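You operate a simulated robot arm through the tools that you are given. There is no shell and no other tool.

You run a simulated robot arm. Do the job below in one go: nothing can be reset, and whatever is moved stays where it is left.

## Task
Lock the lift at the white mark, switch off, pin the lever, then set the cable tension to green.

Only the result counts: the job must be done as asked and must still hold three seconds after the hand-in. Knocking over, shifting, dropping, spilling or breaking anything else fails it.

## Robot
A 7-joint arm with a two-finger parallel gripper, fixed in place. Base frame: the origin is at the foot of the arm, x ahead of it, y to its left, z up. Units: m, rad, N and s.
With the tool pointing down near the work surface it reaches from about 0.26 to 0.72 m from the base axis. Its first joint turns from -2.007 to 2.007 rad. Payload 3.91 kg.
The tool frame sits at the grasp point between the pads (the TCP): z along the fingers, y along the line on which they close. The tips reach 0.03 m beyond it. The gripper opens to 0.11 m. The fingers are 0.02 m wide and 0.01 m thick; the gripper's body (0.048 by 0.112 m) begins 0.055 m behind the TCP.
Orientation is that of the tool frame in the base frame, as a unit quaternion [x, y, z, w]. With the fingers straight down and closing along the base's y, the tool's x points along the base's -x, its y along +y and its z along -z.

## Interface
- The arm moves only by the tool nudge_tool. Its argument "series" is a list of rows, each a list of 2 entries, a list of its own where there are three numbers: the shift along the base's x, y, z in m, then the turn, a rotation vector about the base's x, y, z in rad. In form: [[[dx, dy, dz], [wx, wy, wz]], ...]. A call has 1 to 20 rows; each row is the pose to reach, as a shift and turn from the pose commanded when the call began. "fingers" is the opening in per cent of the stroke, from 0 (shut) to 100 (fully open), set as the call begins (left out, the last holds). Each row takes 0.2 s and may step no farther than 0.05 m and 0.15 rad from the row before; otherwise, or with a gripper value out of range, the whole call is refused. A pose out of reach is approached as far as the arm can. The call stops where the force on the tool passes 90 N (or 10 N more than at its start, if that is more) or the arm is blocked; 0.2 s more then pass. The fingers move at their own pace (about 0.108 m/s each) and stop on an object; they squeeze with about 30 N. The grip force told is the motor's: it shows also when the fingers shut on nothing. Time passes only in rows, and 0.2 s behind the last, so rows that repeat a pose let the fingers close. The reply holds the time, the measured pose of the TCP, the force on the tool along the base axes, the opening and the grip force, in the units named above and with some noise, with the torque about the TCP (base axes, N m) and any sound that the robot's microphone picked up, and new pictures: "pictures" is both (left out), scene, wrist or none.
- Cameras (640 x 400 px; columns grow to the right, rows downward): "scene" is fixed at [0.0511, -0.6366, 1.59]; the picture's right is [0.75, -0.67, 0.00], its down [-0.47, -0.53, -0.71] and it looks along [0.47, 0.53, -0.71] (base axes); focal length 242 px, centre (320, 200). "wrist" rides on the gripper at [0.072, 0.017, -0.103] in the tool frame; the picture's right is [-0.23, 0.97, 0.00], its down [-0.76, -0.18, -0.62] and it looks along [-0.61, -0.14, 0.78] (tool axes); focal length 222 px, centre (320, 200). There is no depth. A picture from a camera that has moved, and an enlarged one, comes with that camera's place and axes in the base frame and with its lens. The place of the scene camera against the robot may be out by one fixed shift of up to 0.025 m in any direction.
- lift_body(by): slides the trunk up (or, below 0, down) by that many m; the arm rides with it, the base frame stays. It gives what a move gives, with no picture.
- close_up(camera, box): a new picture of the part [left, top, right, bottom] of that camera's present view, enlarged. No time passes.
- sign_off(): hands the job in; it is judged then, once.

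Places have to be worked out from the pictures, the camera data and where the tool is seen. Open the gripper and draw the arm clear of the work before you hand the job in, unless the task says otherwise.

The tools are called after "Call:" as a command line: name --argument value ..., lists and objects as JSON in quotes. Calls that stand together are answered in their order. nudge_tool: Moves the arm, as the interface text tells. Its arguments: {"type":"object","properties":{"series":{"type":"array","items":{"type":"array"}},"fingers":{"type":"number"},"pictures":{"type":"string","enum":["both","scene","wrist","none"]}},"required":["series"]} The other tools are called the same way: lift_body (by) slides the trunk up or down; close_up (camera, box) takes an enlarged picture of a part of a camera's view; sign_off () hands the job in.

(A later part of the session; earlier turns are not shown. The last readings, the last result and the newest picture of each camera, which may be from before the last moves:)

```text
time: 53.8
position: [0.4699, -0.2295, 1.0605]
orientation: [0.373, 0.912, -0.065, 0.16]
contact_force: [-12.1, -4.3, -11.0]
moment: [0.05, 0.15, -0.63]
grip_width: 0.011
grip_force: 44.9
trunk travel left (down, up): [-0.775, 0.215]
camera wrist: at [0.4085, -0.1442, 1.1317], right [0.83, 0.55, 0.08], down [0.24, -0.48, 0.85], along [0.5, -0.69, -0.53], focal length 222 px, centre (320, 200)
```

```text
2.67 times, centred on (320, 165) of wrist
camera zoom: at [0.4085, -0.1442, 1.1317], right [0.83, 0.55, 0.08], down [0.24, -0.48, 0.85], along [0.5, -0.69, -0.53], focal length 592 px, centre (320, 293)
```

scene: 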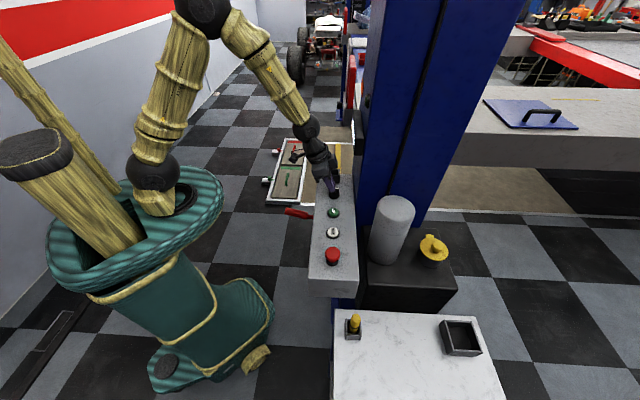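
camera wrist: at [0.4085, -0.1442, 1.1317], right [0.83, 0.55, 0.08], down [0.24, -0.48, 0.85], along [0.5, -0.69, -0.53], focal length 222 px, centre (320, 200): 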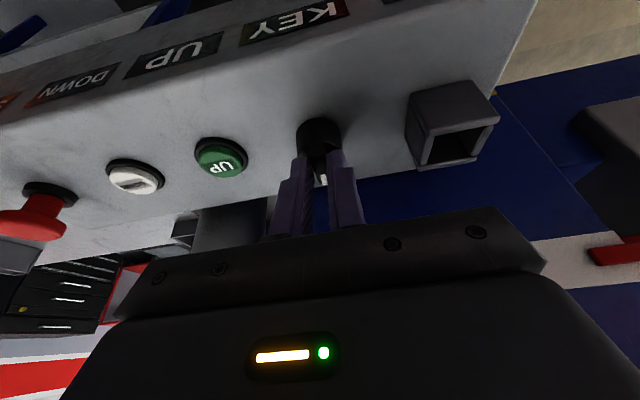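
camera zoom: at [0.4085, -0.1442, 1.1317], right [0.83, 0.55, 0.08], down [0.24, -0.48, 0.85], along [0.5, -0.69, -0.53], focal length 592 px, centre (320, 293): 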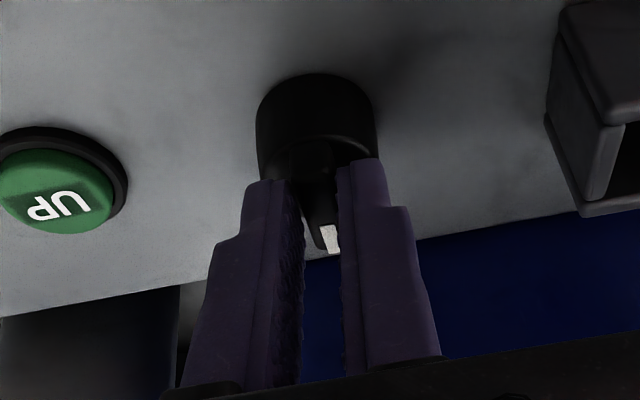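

The green lamp has gone out, so the power is off with the bar pointing straight at the column. I'll release the bar and lift clear.

Call:
nudge_tool --series '[[[0, 0, 0], [0, 0, 0]], [[0, 0, 0], [0, 0, 0]], [[0, 0, 0.03], [0, 0, 0]], [[-0.01, 0.01, 0.07], [0, 0, 0]], [[-0.03, 0.03, 0.1], [0, 0, 0]], [[-0.06, 0.06, 0.125], [0, 0, 0]], [[-0.09, 0.09, 0.15], [0, 0, 0]], [[-0.11, 0.11, 0.18], [-0.07, -0.07, 0]], [[-0.11, 0.12, 0.2], [-0.1, -0.1, 0]], [[-0.11, 0.12, 0.2], [-0.1, -0.1, 0]]]' --fingers 45 --pictures "both"

Call:
close_up --camera "wrist" --box '[240, 40, 480, 230]'

Call:
close_up --camera "scene" --box '[300, 80, 400, 220]'

```text
time: 56.0
position: [0.3612, -0.1082, 1.2619]
orientation: [0.366, 0.898, -0.094, 0.225]
contact_force: [-0.2, 0.2, -0.4]
moment: [0.0, 0.0, 0.01]
grip_width: 0.0494
grip_force: 0.0
trunk travel left (down, up): [-0.775, 0.215]
camera wrist: at [0.2929, -0.0163, 1.3174], right [0.82, 0.56, 0.11], down [0.15, -0.39, 0.91], along [0.55, -0.74, -0.4], focal length 222 px, centre (320, 200)
```

scene: 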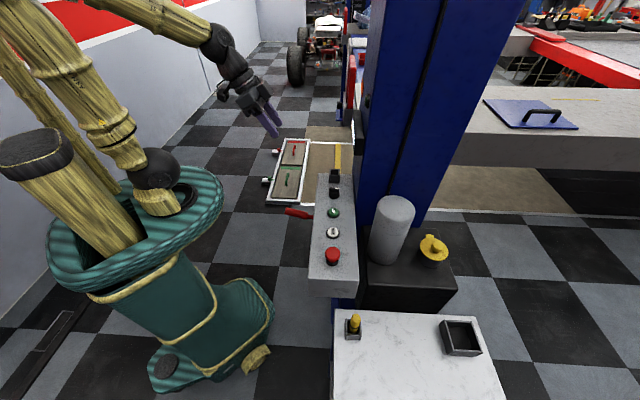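
wrist: 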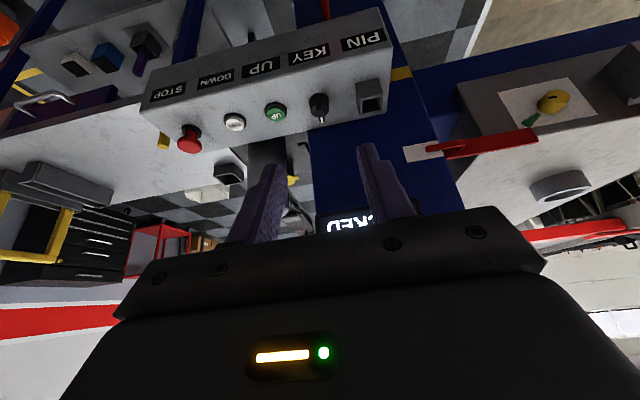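

```text
2.11 times, centred on (360, 135) of wrist
camera zoom: at [0.2929, -0.0163, 1.3174], right [0.82, 0.56, 0.11], down [0.15, -0.39, 0.91], along [0.55, -0.74, -0.4], focal length 468 px, centre (236, 337)
```

zoom: 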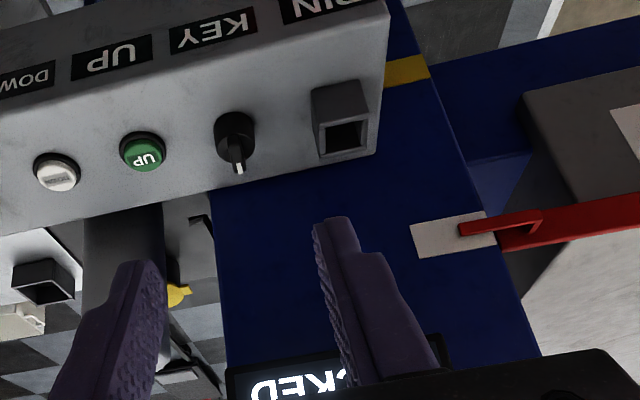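

```text
2.86 times, centred on (350, 150) of scene
camera zoom: at [0.0511, -0.6366, 1.59], right [0.75, -0.67, 0.0], down [-0.47, -0.53, -0.71], along [0.47, 0.53, -0.71], focal length 690 px, centre (234, 343)
```

zoom: 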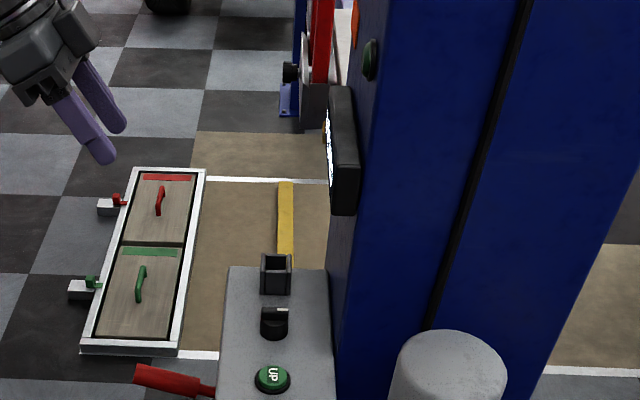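

Power is off, display reads LOCKED, pointer on white. Next the pin: I'll move over toward the white table to inspect the yellow pin in its holder.

Call:
nudge_tool --series '[[[-0.024, -0.028, -0.022], [0, 0, 0]], [[-0.048, -0.056, -0.044], [0, 0, 0]], [[-0.072, -0.084, -0.066], [0, 0, 0]], [[-0.096, -0.112, -0.088], [0, 0, 0]], [[-0.12, -0.14, -0.11], [0, 0, 0]], [[-0.144, -0.168, -0.13], [0, 0, 0]], [[-0.168, -0.196, -0.15], [0, 0, 0]], [[-0.192, -0.224, -0.165], [0, 0, 0]], [[-0.21, -0.25, -0.18], [0, 0, 0]], [[-0.21, -0.25, -0.18], [0, 0, 0]]]' --fingers 100 --pictures "both"

```text
time: 58.1
position: [0.1501, -0.3486, 1.0945]
orientation: [0.367, 0.897, -0.095, 0.225]
contact_force: [0.6, 0.2, 0.1]
moment: [-0.02, 0.02, -0.03]
grip_width: 0.1103
grip_force: 0.1
out of reach, approached as far as the arm can: row 3, 4, 5, 6, 7, 8, 9, 10
trunk travel left (down, up): [-0.775, 0.215]
camera wrist: at [0.0829, -0.2573, 1.1513], right [0.83, 0.55, 0.1], down [0.15, -0.39, 0.91], along [0.54, -0.74, -0.4], focal length 222 px, centre (320, 200)
```

scene: 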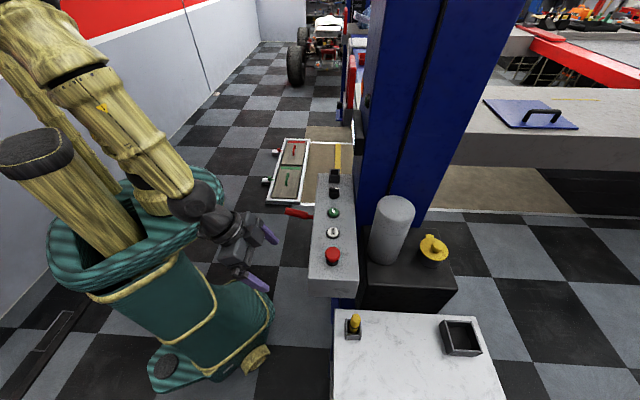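
wrist: 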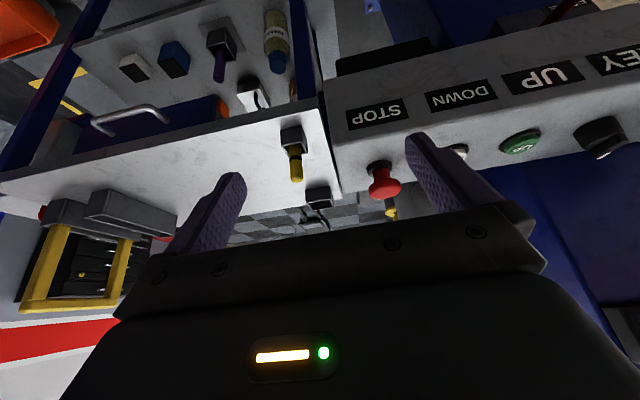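

Call:
close_up --camera "wrist" --box '[250, 100, 350, 220]'

Call:
close_up --camera "wrist" --box '[80, 0, 330, 130]'

Call:
close_up --camera "scene" --box '[330, 300, 380, 350]'

```text
3.33 times, centred on (300, 160) of wrist
camera zoom: at [0.0829, -0.2573, 1.1513], right [0.83, 0.55, 0.1], down [0.15, -0.39, 0.91], along [0.54, -0.74, -0.4], focal length 740 px, centre (387, 333)
```

zoom: 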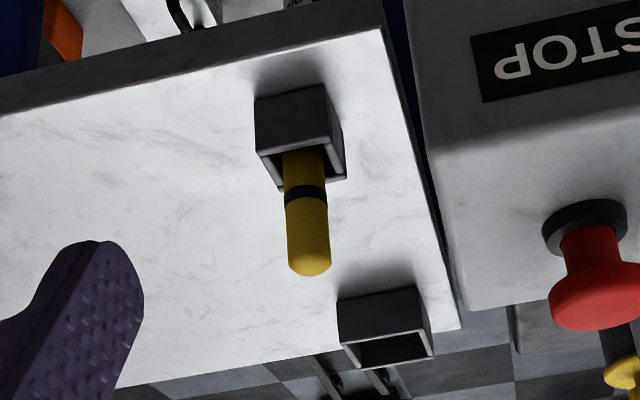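

```text
2.56 times, centred on (205, 65) of wrist
camera zoom: at [0.0829, -0.2573, 1.1513], right [0.83, 0.55, 0.1], down [0.15, -0.39, 0.91], along [0.54, -0.74, -0.4], focal length 569 px, centre (614, 546)
```

zoom: 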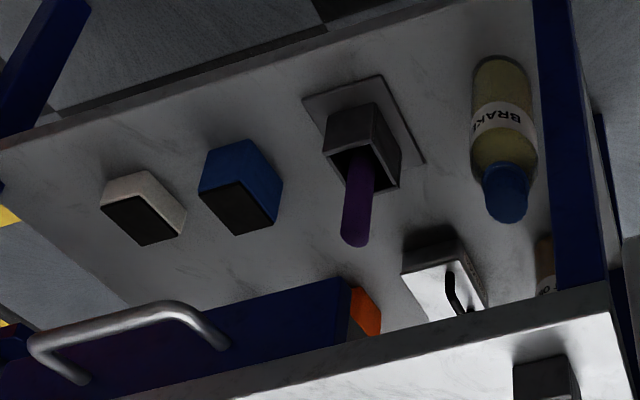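

```text
8.00 times, centred on (355, 325) of scene
camera zoom: at [0.0511, -0.6366, 1.59], right [0.75, -0.67, 0.0], down [-0.47, -0.53, -0.71], along [0.47, 0.53, -0.71], focal length 1932 px, centre (40, -800)
```

zoom: 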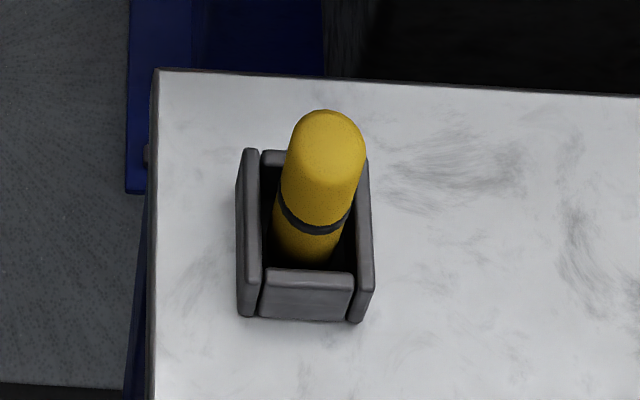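

The pin is a yellow cylinder (~0.023 m) standing in a square cup, top at about (0.255,-0.550,0.963). Since a vertical hand would hit the display at the PIN socket, I'll grip the pin with this leaned-back orientation and keep it. Moving to a pre-grasp above the pin.

Call:
nudge_tool --series '[[[0.018, -0.034, -0.005], [0, 0, 0]], [[0.036, -0.068, -0.01], [0, 0, 0]], [[0.054, -0.102, -0.02], [0, 0, 0]], [[0.072, -0.136, -0.03], [0, 0, 0]], [[0.09, -0.17, -0.045], [0, 0, 0]], [[0.1, -0.195, -0.06], [0, 0, 0]], [[0.1, -0.195, -0.06], [0, 0, 0]]]' --fingers 60 --pictures "both"

Call:
close_up --camera "wrist" --box '[230, 60, 410, 220]'

```text
time: 59.8
position: [0.2113, -0.4213, 1.1554]
orientation: [0.365, 0.898, -0.093, 0.225]
contact_force: [0.2, -0.4, -0.4]
moment: [-0.01, -0.04, -0.03]
grip_width: 0.066
grip_force: 0.0
out of reach, approached as far as the arm can: row 1, 2, 3, 4, 5, 6, 7
trunk travel left (down, up): [-0.775, 0.215]
camera wrist: at [0.1446, -0.3295, 1.2106], right [0.82, 0.56, 0.11], down [0.15, -0.39, 0.91], along [0.55, -0.73, -0.4], focal length 222 px, centre (320, 200)
```

scene: 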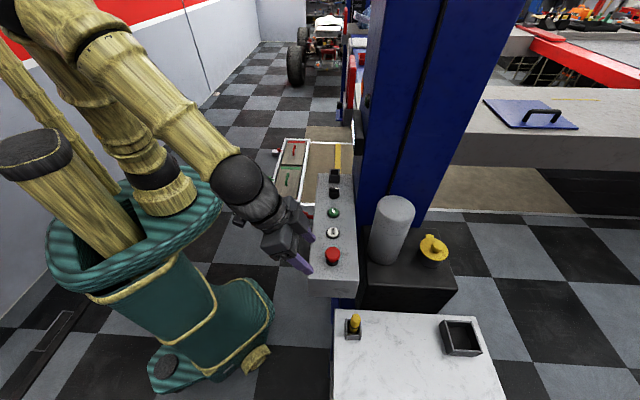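
wrist: 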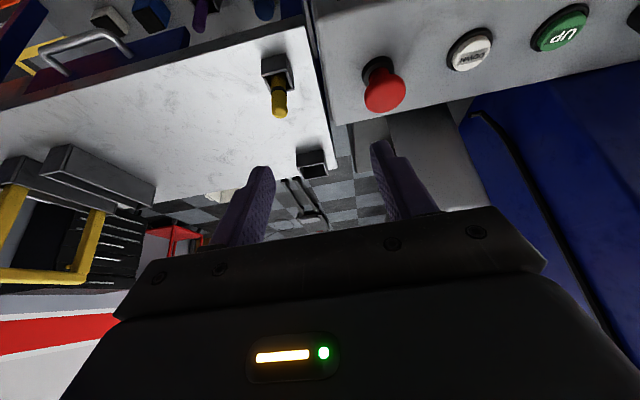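

```text
2.50 times, centred on (320, 140) of wrist
camera zoom: at [0.1446, -0.3295, 1.2106], right [0.82, 0.56, 0.11], down [0.15, -0.39, 0.91], along [0.55, -0.73, -0.4], focal length 555 px, centre (320, 350)
```

zoom: 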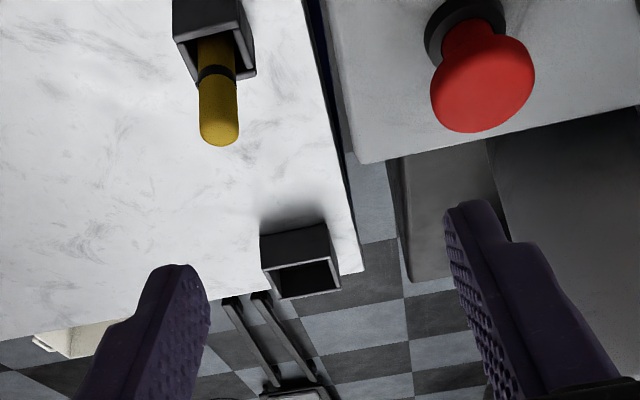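

The arm got stuck against a limit on that inner path. I'll go out to the known-good region above the console at safe height first, then across to the pin.

Call:
nudge_tool --series '[[[0.03, 0.015, 0.01], [0, 0, 0]], [[0.07, 0.03, 0.015], [0, 0, 0]], [[0.11, 0.045, 0.015], [0, 0, 0]], [[0.13, 0.05, 0.01], [0, 0, 0]], [[0.13, 0.05, 0.01], [0, 0, 0]]]' --pictures "none"

```text
time: 61.0
position: [0.2912, -0.3519, 1.1641]
orientation: [0.362, 0.897, -0.084, 0.241]
contact_force: [0.2, -0.6, 0.1]
moment: [-0.01, 0.0, -0.03]
grip_width: 0.066
grip_force: 0.0
out of reach, approached as far as the arm can: row 1, 2, 3, 4, 5
trunk travel left (down, up): [-0.775, 0.215]
```

Call:
nudge_tool --series '[[[0.02, 0.0, 0.0], [0, 0, 0]], [[0.04, 0.0, 0.0], [0, 0, 0]], [[0.06, 0.0, 0.0], [0, 0, 0]]]' --pictures "both"

```text
time: 61.8
position: [0.3309, -0.3494, 1.1872]
orientation: [0.348, 0.882, -0.099, 0.301]
contact_force: [0.3, 0.4, -0.2]
moment: [-0.03, -0.03, -0.01]
grip_width: 0.0657
grip_force: 0.0
out of reach, approached as far as the arm can: row 1, 2, 3
trunk travel left (down, up): [-0.775, 0.215]
camera wrist: at [0.2534, -0.2566, 1.2256], right [0.79, 0.59, 0.17], down [0.03, -0.31, 0.95], along [0.62, -0.74, -0.26], focal length 222 px, centre (320, 200)
```

scene: 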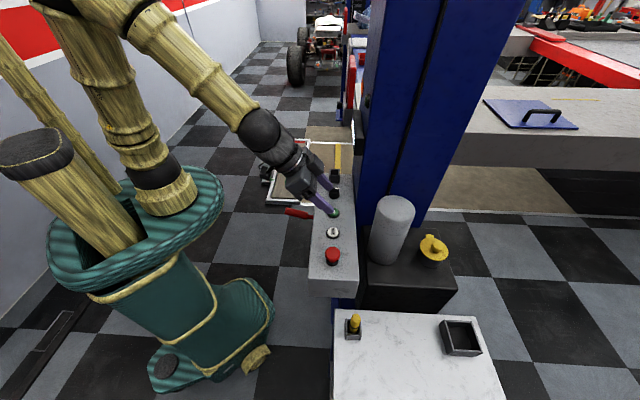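
wrist: 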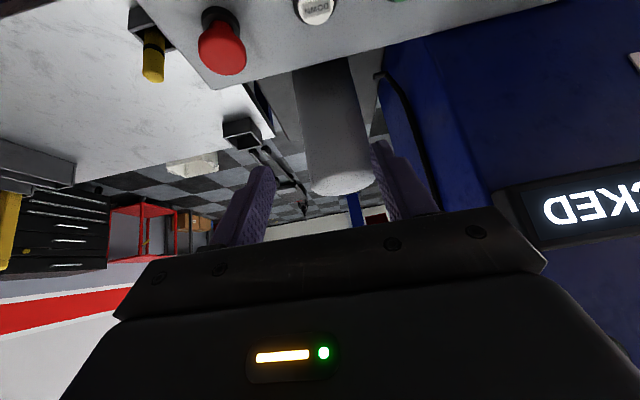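

The wrist has drifted into an awkward arm configuration. I'll return to a straight-down tool here to reset it.

Call:
nudge_tool --series '[[[0.0, 0.005, 0.01], [0.084, 0.098, -0.0065]], [[0.0, 0.01, 0.015], [0.168, 0.196, -0.013]], [[0.0, 0.015, 0.02], [0.252, 0.293, -0.0196]], [[0.0, 0.02, 0.02], [0.336, 0.391, -0.026]], [[0.0, 0.02, 0.02], [0.4206, 0.4888, -0.0326]], [[0.0, 0.02, 0.02], [0.4206, 0.4888, -0.0326]]]' --pictures "both"

```text
time: 63.4
position: [0.3672, -0.2474, 1.3023]
orientation: [0.289, 0.944, -0.107, 0.115]
contact_force: [-1.2, -0.9, -0.4]
moment: [0.15, -0.11, 0.04]
grip_width: 0.0658
grip_force: 0.0
out of reach, approached as far as the arm can: row 1, 2, 3, 4, 5, 6
trunk travel left (down, up): [-0.775, 0.215]
stopped in row 6: the arm was blocked; the commanded pose is now the measured one
camera wrist: at [0.3035, -0.168, 1.3775], right [0.74, 0.67, -0.07], down [0.41, -0.37, 0.83], along [0.53, -0.64, -0.55], focal length 222 px, centre (320, 200)
```

scene: 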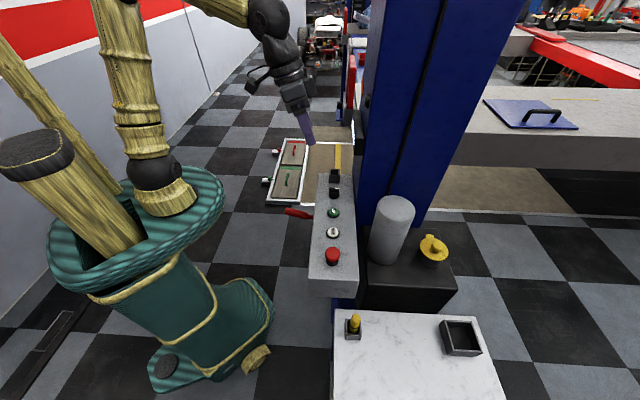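
wrist: 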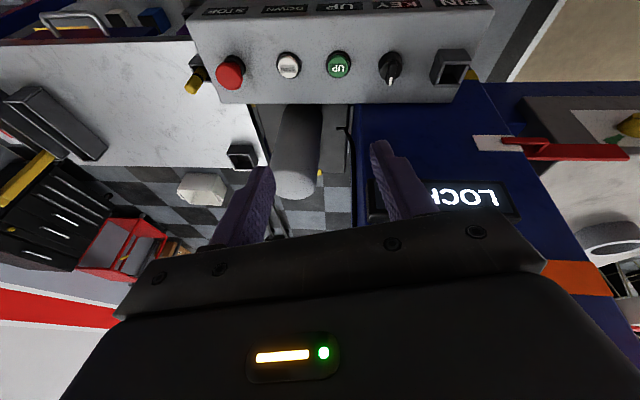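

The arm wandered again and stopped without contact load. I'll steer it back to the starting arm shape (tool straight down, zero yaw), which was well inside its range.

Call:
nudge_tool --series '[[[0, 0, 0], [0.044, 0.047, 0.118]], [[0, -0.01, -0.01], [0.087, 0.094, 0.236]], [[0, -0.02, -0.03], [0.131, 0.141, 0.353]], [[0, -0.03, -0.05], [0.174, 0.188, 0.471]], [[0, -0.04, -0.07], [0.218, 0.234, 0.589]], [[0, -0.045, -0.08], [0.218, 0.234, 0.589]], [[0, -0.045, -0.08], [0.218, 0.234, 0.589]]]' --pictures "both"

```text
time: 65.0
position: [0.37, -0.2879, 1.2245]
orientation: [-0.002, 1.0, 0.0, 0.003]
contact_force: [0.2, -0.6, -0.5]
moment: [0.01, 0.01, -0.03]
grip_width: 0.0658
grip_force: 0.1
trunk travel left (down, up): [-0.775, 0.215]
camera wrist: at [0.2976, -0.2711, 1.3269], right [0.22, 0.98, 0.0], down [0.76, -0.17, 0.63], along [0.61, -0.14, -0.78], focal length 222 px, centre (320, 200)
```

scene: 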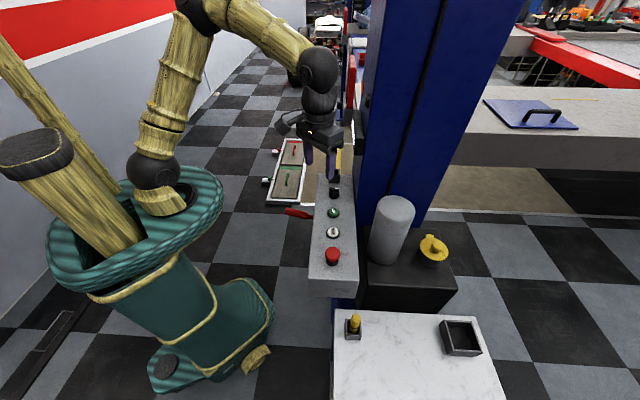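
wrist: 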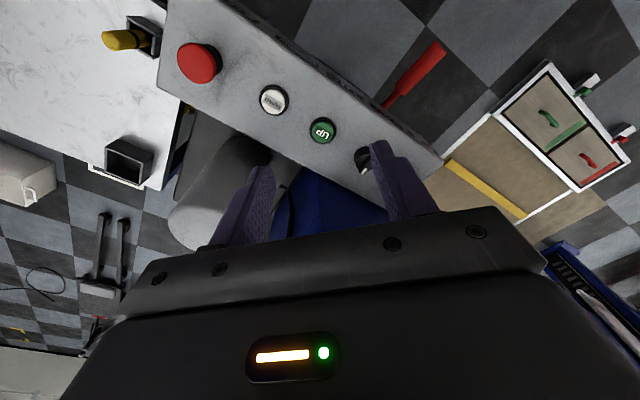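

The arm is back in its well-behaved shape. From here I'll go over the console at safe height to a pre-grasp above the pin, turning to yaw −45° with a 0.35 rad lean on the way.

Call:
nudge_tool --series '[[[-0.0146, -0.0324, -0.01], [-0.023, -0.055, -0.13]], [[-0.0293, -0.0648, -0.025], [-0.046, -0.11, -0.259]], [[-0.0439, -0.0971, -0.045], [-0.069, -0.166, -0.389]], [[-0.0585, -0.1295, -0.07], [-0.092, -0.221, -0.518]], [[-0.0731, -0.1619, -0.095], [-0.1145, -0.276, -0.648]], [[-0.0878, -0.1943, -0.12], [-0.1374, -0.3316, -0.7771]], [[-0.1024, -0.2266, -0.145], [-0.1374, -0.3316, -0.7771]], [[-0.117, -0.259, -0.165], [-0.1374, -0.3316, -0.7771]], [[-0.117, -0.259, -0.165], [-0.1374, -0.3316, -0.7771]]]' --pictures "both"

Call:
close_up --camera "wrist" --box '[230, 60, 410, 220]'

```text
time: 67.0
position: [0.2539, -0.5459, 1.0596]
orientation: [0.375, 0.91, -0.069, 0.162]
contact_force: [0.4, -0.3, 0.2]
moment: [-0.04, -0.05, 0.02]
grip_width: 0.0658
grip_force: 0.1
trunk travel left (down, up): [-0.775, 0.215]
camera wrist: at [0.193, -0.4602, 1.1307], right [0.84, 0.54, 0.08], down [0.23, -0.47, 0.85], along [0.5, -0.69, -0.52], focal length 222 px, centre (320, 200)
```

scene: 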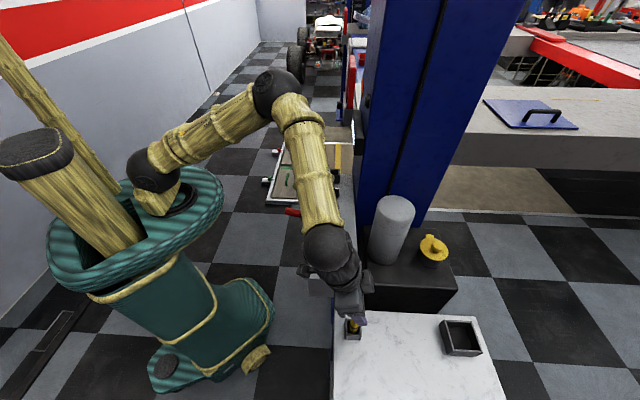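
wrist: 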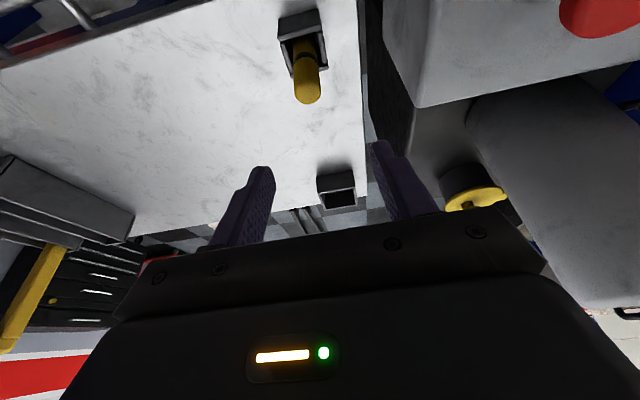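

```text
2.50 times, centred on (320, 140) of wrist
camera zoom: at [0.193, -0.4602, 1.1307], right [0.84, 0.54, 0.08], down [0.23, -0.47, 0.85], along [0.5, -0.69, -0.52], focal length 555 px, centre (320, 350)
```

zoom: 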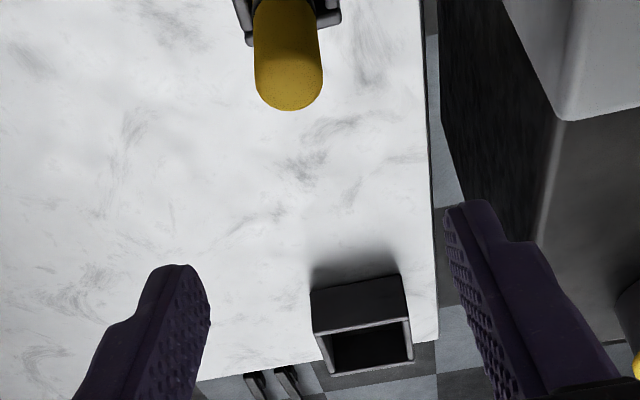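

The pin's axis comes out at about (0.254,-0.550) with its top near z≈0.968, almost straight below. I'll descend part-way and look again.

Call:
nudge_tool --series '[[[0, -0.004, -0.04], [0, 0, 0]], [[0, -0.004, -0.07], [0, 0, 0]], [[0, -0.004, -0.07], [0, 0, 0]]]' --pictures "wrist"

Call:
close_up --camera "wrist" --box '[230, 60, 410, 240]'

Call:
close_up --camera "scene" --box '[310, 270, 410, 370]'

```text
time: 67.8
position: [0.2536, -0.5507, 0.9905]
orientation: [0.375, 0.91, -0.069, 0.163]
contact_force: [-0.2, -0.1, 0.5]
moment: [0.02, 0.01, 0.01]
grip_width: 0.0661
grip_force: 0.0
trunk travel left (down, up): [-0.775, 0.215]
camera wrist: at [0.1928, -0.4659, 1.0613], right [0.84, 0.54, 0.08], down [0.23, -0.47, 0.85], along [0.5, -0.69, -0.52], focal length 222 px, centre (320, 200)
```

wrist: 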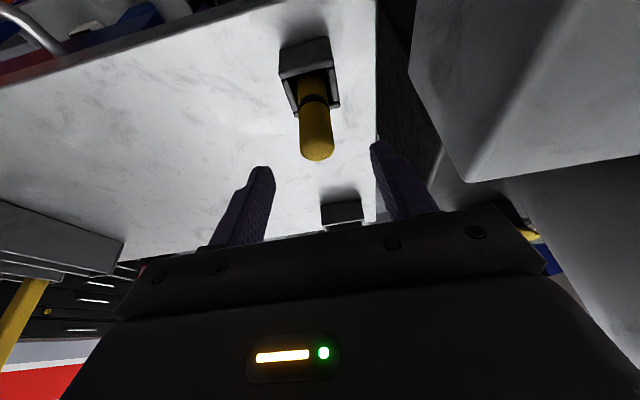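

```text
2.22 times, centred on (320, 150) of wrist
camera zoom: at [0.1928, -0.4659, 1.0613], right [0.84, 0.54, 0.08], down [0.23, -0.47, 0.85], along [0.5, -0.69, -0.52], focal length 494 px, centre (320, 311)
```

zoom: 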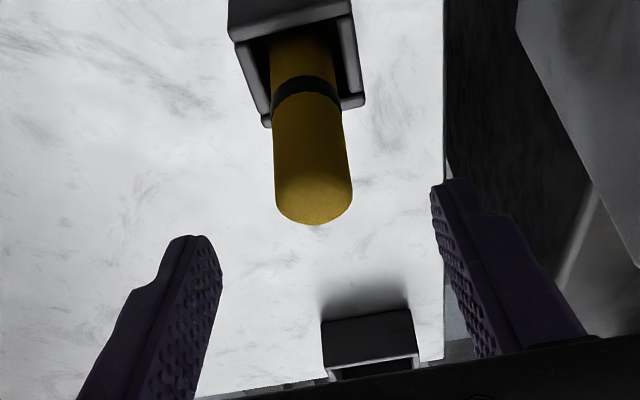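

```text
4.00 times, centred on (360, 320) of scene
camera zoom: at [0.0511, -0.6366, 1.59], right [0.75, -0.67, 0.0], down [-0.47, -0.53, -0.71], along [0.47, 0.53, -0.71], focal length 966 px, centre (160, -280)
```

zoom: 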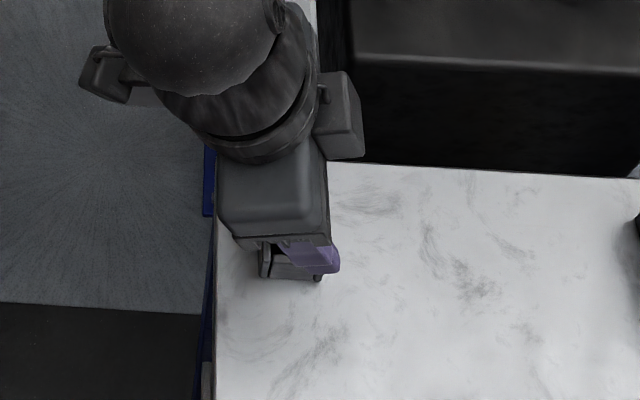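

Refined: pin axis (0.257,-0.553), top z≈0.963, holder rim z≈0.887. I'll descend to grip it at z≈0.937, above the rim, and close.

Call:
nudge_tool --series '[[[0.003, -0.002, -0.03], [0, 0, 0]], [[0.003, -0.002, -0.053], [0, 0, 0]], [[0.003, -0.002, -0.053], [0, 0, 0]]]' --pictures "wrist"

Call:
nudge_tool --series '[[[0, 0, 0], [0, 0, 0]], [[0, 0, 0], [0, 0, 0]], [[0, 0, 0], [0, 0, 0]]]' --fingers 0 --pictures "wrist"

```text
time: 68.5
position: [0.2561, -0.5526, 0.9375]
orientation: [0.374, 0.911, -0.068, 0.163]
contact_force: [0.2, 0.3, 0.2]
moment: [-0.02, 0.0, 0.0]
grip_width: 0.066
grip_force: 0.2
trunk travel left (down, up): [-0.775, 0.215]
camera wrist: at [0.1945, -0.4665, 1.0081], right [0.84, 0.54, 0.08], down [0.23, -0.47, 0.85], along [0.5, -0.69, -0.52], focal length 222 px, centre (320, 200)
```

wrist: 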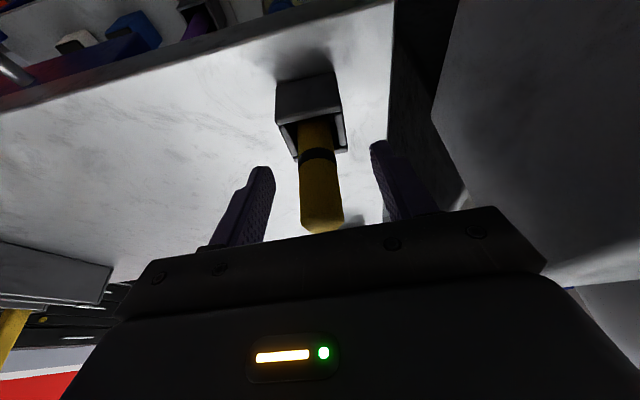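

```text
time: 69.3
position: [0.2548, -0.5525, 0.9384]
orientation: [0.374, 0.91, -0.069, 0.163]
contact_force: [-0.6, -0.9, 0.5]
moment: [-0.01, -0.01, 0.0]
grip_width: 0.022
grip_force: 29.6
trunk travel left (down, up): [-0.775, 0.215]
camera wrist: at [0.1945, -0.4666, 1.0083], right [0.84, 0.54, 0.08], down [0.23, -0.47, 0.85], along [0.5, -0.69, -0.52], focal length 222 px, centre (320, 200)
```

wrist: 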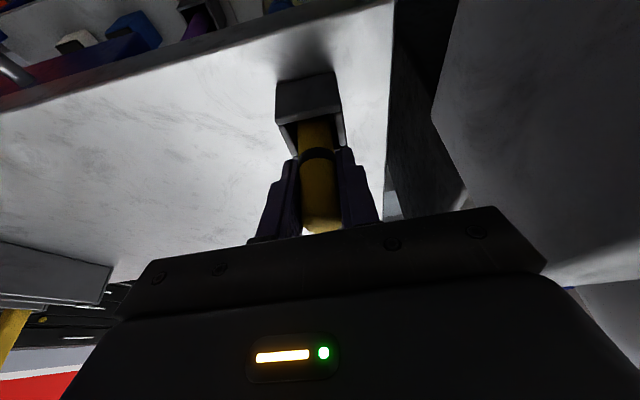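

Pin gripped (0.022 m). Lifting it straight up out of its holder.

Call:
nudge_tool --series '[[[0, 0, 0.02], [0, 0, 0]], [[0, 0, 0.045], [0, 0, 0]], [[0, 0, 0.075], [0, 0, 0]], [[0, 0, 0.11], [0, 0, 0]], [[0, 0, 0.145], [0, 0, 0]], [[0, 0, 0.18], [0, 0, 0]], [[0, 0, 0.2], [0, 0, 0]], [[0, 0, 0.2], [0, 0, 0]]]' --pictures "both"

Call:
close_up --camera "wrist" --box '[230, 60, 410, 240]'

Call:
close_up --camera "scene" --box '[300, 230, 420, 360]'

```text
time: 71.2
position: [0.2543, -0.5526, 1.1356]
orientation: [0.375, 0.91, -0.069, 0.162]
contact_force: [-0.1, -0.1, -0.5]
moment: [-0.01, 0.04, -0.02]
grip_width: 0.0221
grip_force: 30.9
trunk travel left (down, up): [-0.775, 0.215]
camera wrist: at [0.1941, -0.4672, 1.2063], right [0.84, 0.54, 0.08], down [0.23, -0.48, 0.85], along [0.5, -0.69, -0.52], focal length 222 px, centre (320, 200)
```

scene: 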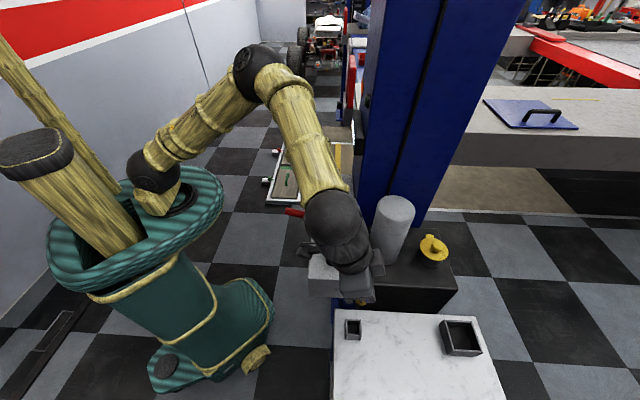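
wrist: 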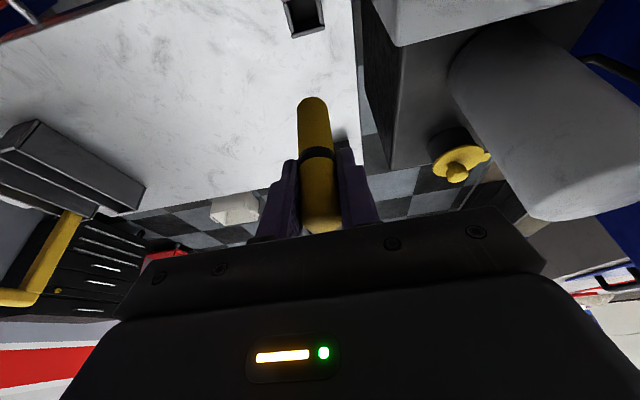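

```text
2.22 times, centred on (320, 150) of wrist
camera zoom: at [0.1941, -0.4672, 1.2063], right [0.84, 0.54, 0.08], down [0.23, -0.48, 0.85], along [0.5, -0.69, -0.52], focal length 494 px, centre (320, 311)
```

zoom: 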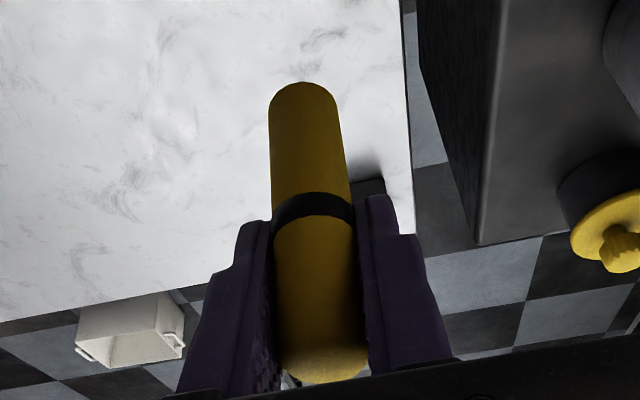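

```text
3.08 times, centred on (360, 295) of scene
camera zoom: at [0.0511, -0.6366, 1.59], right [0.75, -0.67, 0.0], down [-0.47, -0.53, -0.71], along [0.47, 0.53, -0.71], focal length 743 px, centre (197, -92)
```

zoom: 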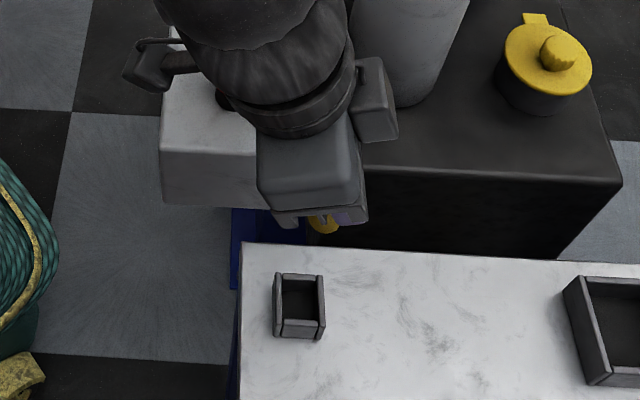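

The pin is free: a 0.105 m capsule, vertical in the grip, its lower end about 0.08 m below the TCP. I'll carry it across above the console, staying in front of the display, to a point short of the PIN socket.

Call:
nudge_tool --series '[[[0.006, 0.037, 0.01], [0, 0, 0]], [[0.012, 0.074, 0.02], [0, 0, 0]], [[0.0179, 0.1107, 0.03], [0, 0, 0]], [[0.0501, 0.1446, 0.03], [0, 0, 0]], [[0.0823, 0.1786, 0.03], [0, 0, 0]], [[0.1145, 0.2125, 0.03], [0, 0, 0]], [[0.1467, 0.2465, 0.03], [0, 0, 0]], [[0.1789, 0.2804, 0.03], [0, 0, 0]], [[0.2111, 0.3143, 0.03], [0, 0, 0]], [[0.2433, 0.3483, 0.03], [0, 0, 0]], [[0.2754, 0.3822, 0.03], [0, 0, 0]], [[0.2754, 0.3822, 0.03], [0, 0, 0]]]' --pictures "both"

Call:
close_up --camera "wrist" --box '[210, 0, 430, 240]'

```text
time: 73.8
position: [0.5318, -0.1711, 1.1657]
orientation: [0.374, 0.91, -0.068, 0.163]
contact_force: [-0.4, -0.2, -1.8]
moment: [0.03, 0.02, -0.01]
grip_width: 0.0221
grip_force: 29.9
trunk travel left (down, up): [-0.775, 0.215]
camera wrist: at [0.4701, -0.0857, 1.2363], right [0.84, 0.54, 0.08], down [0.23, -0.48, 0.85], along [0.5, -0.69, -0.52], focal length 222 px, centre (320, 200)
```

scene: 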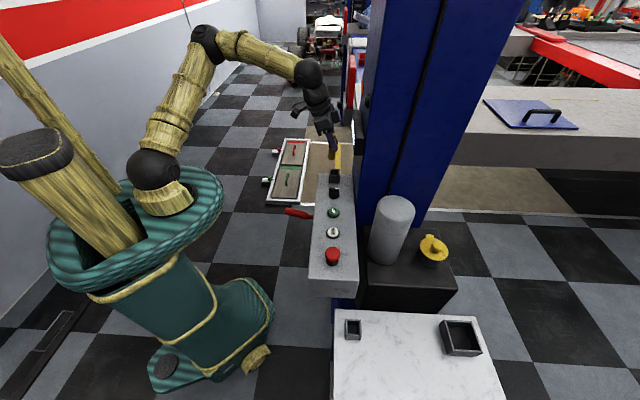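
wrist: 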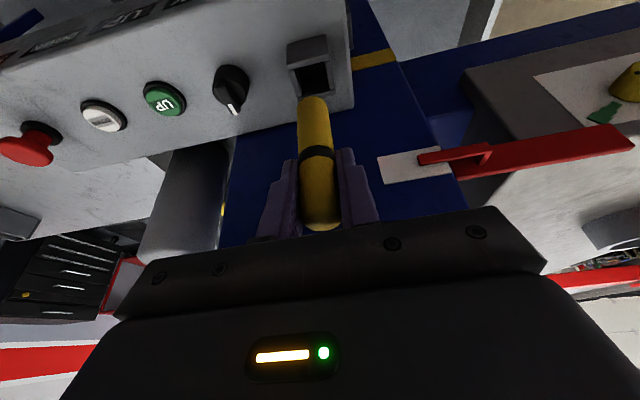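

```text
1.67 times, centred on (320, 120) of wrist
camera zoom: at [0.4701, -0.0857, 1.2363], right [0.84, 0.54, 0.08], down [0.23, -0.48, 0.85], along [0.5, -0.69, -0.52], focal length 370 px, centre (320, 333)
```

zoom: 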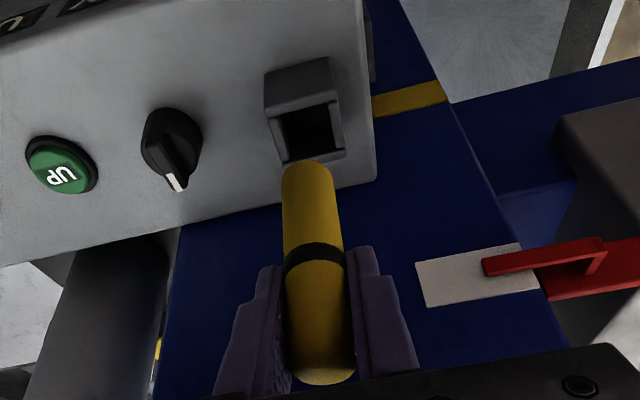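

Socket centre triangulates to (0.5425,-0.1805) with rim z≈1.032; the pin's lower end is at (0.532,-0.171). I'll shift to centre over it and lower until the tip is just above the rim, then check.

Call:
nudge_tool --series '[[[0.005, -0.005, -0.01], [0, 0, 0]], [[0.0105, -0.0095, -0.025], [0, 0, 0]], [[0.0105, -0.0095, -0.036], [0, 0, 0]], [[0.0105, -0.0095, -0.036], [0, 0, 0]]]' --pictures "both"

Call:
close_up --camera "wrist" --box '[250, 40, 390, 160]'

Call:
close_up --camera "scene" --box '[310, 130, 370, 200]'

```text
time: 74.8
position: [0.5414, -0.1794, 1.1307]
orientation: [0.374, 0.91, -0.068, 0.163]
contact_force: [0.1, 0.4, -0.3]
moment: [-0.04, 0.03, 0.0]
grip_width: 0.0223
grip_force: 29.6
trunk travel left (down, up): [-0.775, 0.215]
camera wrist: at [0.4807, -0.0945, 1.201], right [0.84, 0.54, 0.08], down [0.23, -0.47, 0.85], along [0.5, -0.69, -0.52], focal length 222 px, centre (320, 200)
```

scene: 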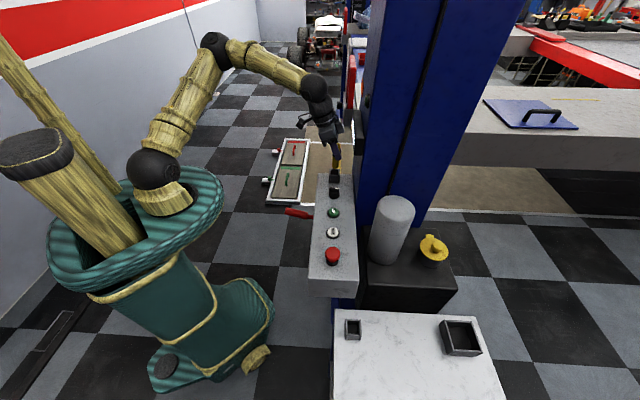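
wrist: 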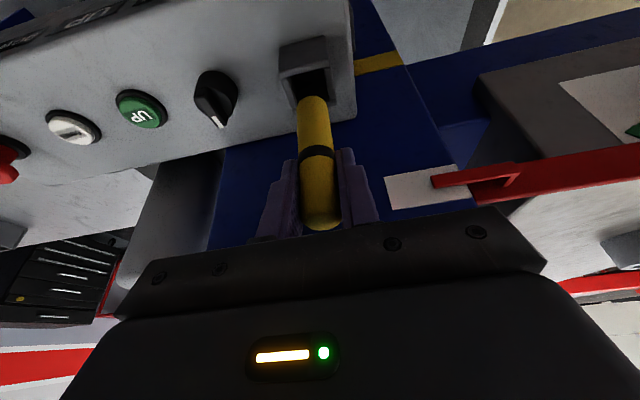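

```text
3.33 times, centred on (320, 100) of wrist
camera zoom: at [0.4807, -0.0945, 1.201], right [0.84, 0.54, 0.08], down [0.23, -0.47, 0.85], along [0.5, -0.69, -0.52], focal length 740 px, centre (320, 533)
```

zoom: 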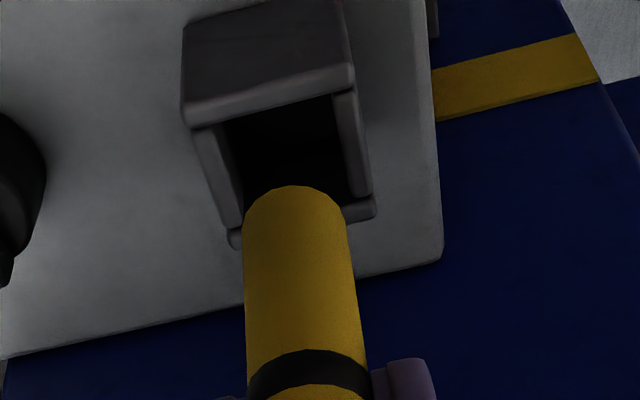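

```text
5.71 times, centred on (340, 165) of scene
camera zoom: at [0.0511, -0.6366, 1.59], right [0.75, -0.67, 0.0], down [-0.47, -0.53, -0.71], along [0.47, 0.53, -0.71], focal length 1380 px, centre (206, 400)
```

zoom: 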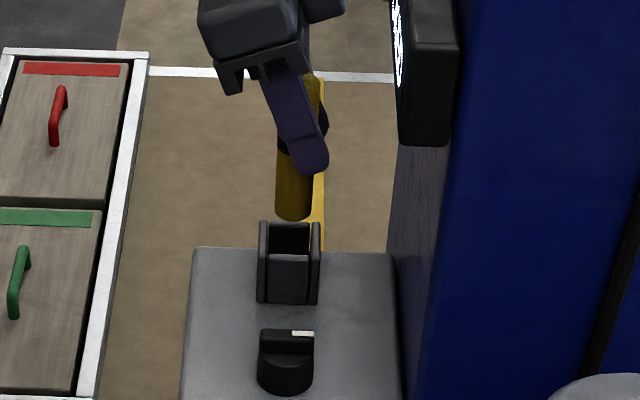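

The pin tip and the cup centre line up within ~2 mm in both cameras, inside the cup's clearance. I'll lower it slowly and check the force.

Call:
nudge_tool --series '[[[0, 0, -0.01], [0, 0, 0]], [[0, 0, -0.02], [0, 0, 0]], [[0, 0, -0.027], [0, 0, 0]]]' --pictures "wrist"

Call:
close_up --camera "wrist" --box '[250, 40, 390, 160]'

Call:
close_up --camera "scene" --box '[310, 130, 370, 200]'

```text
time: 75.5
position: [0.5409, -0.1793, 1.1016]
orientation: [0.373, 0.911, -0.069, 0.162]
contact_force: [-0.3, -0.5, -1.4]
moment: [0.02, 0.01, -0.01]
grip_width: 0.0222
grip_force: 30.0
trunk travel left (down, up): [-0.775, 0.215]
camera wrist: at [0.481, -0.0932, 1.1724], right [0.84, 0.54, 0.08], down [0.23, -0.47, 0.85], along [0.5, -0.69, -0.52], focal length 222 px, centre (320, 200)
```

wrist: 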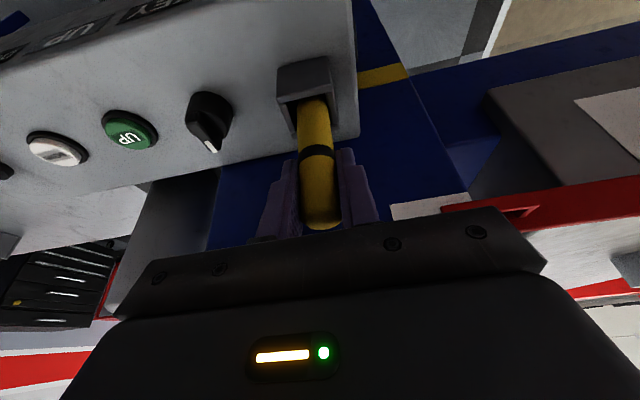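

```text
3.33 times, centred on (320, 100) of wrist
camera zoom: at [0.481, -0.0932, 1.1724], right [0.84, 0.54, 0.08], down [0.23, -0.47, 0.85], along [0.5, -0.69, -0.52], focal length 740 px, centre (320, 533)
```

zoom: 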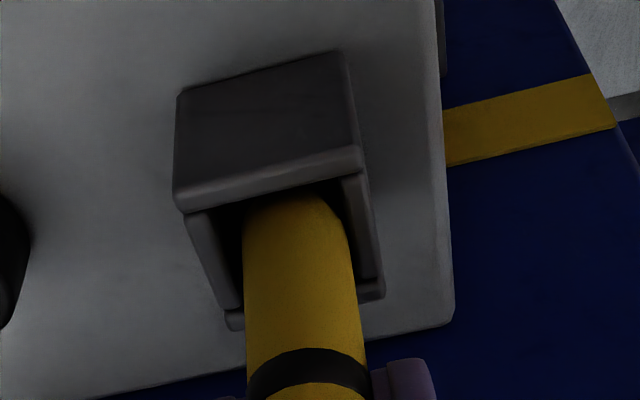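

```text
5.71 times, centred on (340, 165) of scene
camera zoom: at [0.0511, -0.6366, 1.59], right [0.75, -0.67, 0.0], down [-0.47, -0.53, -0.71], along [0.47, 0.53, -0.71], focal length 1380 px, centre (206, 400)
```

zoom: 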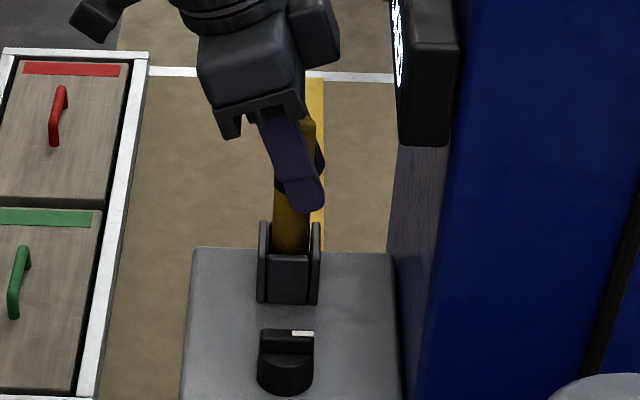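

The pin tip has entered the cup with no load. Continuing down gently until it seats.

Call:
nudge_tool --series '[[[0, 0, -0.007], [0, 0, 0]], [[0, 0, -0.013], [0, 0, 0]], [[0, 0, -0.017], [0, 0, 0]]]' --pictures "none"

```text
time: 76.3
position: [0.5407, -0.1798, 1.0853]
orientation: [0.374, 0.91, -0.069, 0.162]
contact_force: [-0.3, 0.1, -1.2]
moment: [0.07, -0.01, 0.0]
grip_width: 0.0222
grip_force: 29.9
trunk travel left (down, up): [-0.775, 0.215]
```

Call:
nudge_tool --series '[[[0, 0, -0.003], [0, 0, 0]], [[0, 0, -0.006], [0, 0, 0]]]' --pictures "none"

```text
time: 77.0
position: [0.5402, -0.1773, 1.0801]
orientation: [0.375, 0.91, -0.07, 0.163]
contact_force: [0.9, 1.3, 3.1]
moment: [0.09, -0.09, 0.01]
grip_width: 0.0221
grip_force: 29.7
trunk travel left (down, up): [-0.775, 0.215]
```

A first hint of contact (Fz ≈ +3 N). A few more millimetres.

Call:
nudge_tool --series '[[[0, 0, -0.003], [0, 0, 0]], [[0, 0, -0.005], [0, 0, 0]]]' --pictures "wrist"

Call:
close_up --camera "scene" --box '[310, 130, 370, 200]'

```text
time: 77.5
position: [0.5404, -0.1795, 1.0773]
orientation: [0.375, 0.909, -0.069, 0.167]
contact_force: [1.6, -2.0, 29.4]
moment: [-0.28, 0.11, -0.02]
grip_width: 0.0228
grip_force: 29.8
trunk travel left (down, up): [-0.775, 0.215]
camera wrist: at [0.4792, -0.0933, 1.1479], right [0.84, 0.54, 0.08], down [0.22, -0.47, 0.85], along [0.5, -0.7, -0.52], focal length 222 px, centre (320, 200)
```

wrist: 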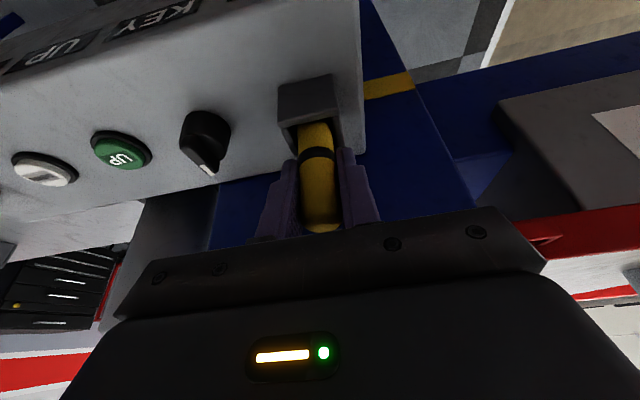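

```text
5.71 times, centred on (340, 165) of scene
camera zoom: at [0.0511, -0.6366, 1.59], right [0.75, -0.67, 0.0], down [-0.47, -0.53, -0.71], along [0.47, 0.53, -0.71], focal length 1380 px, centre (206, 400)
```

zoom: 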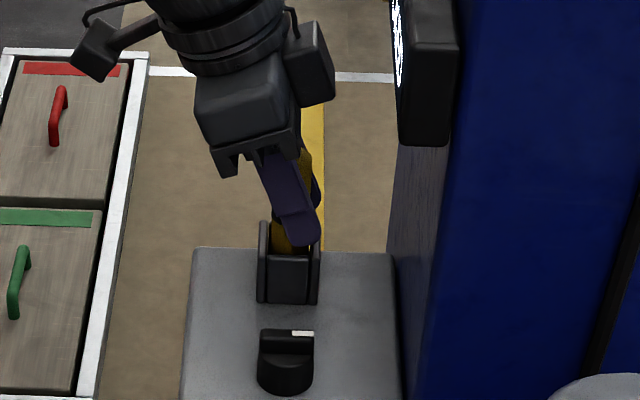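

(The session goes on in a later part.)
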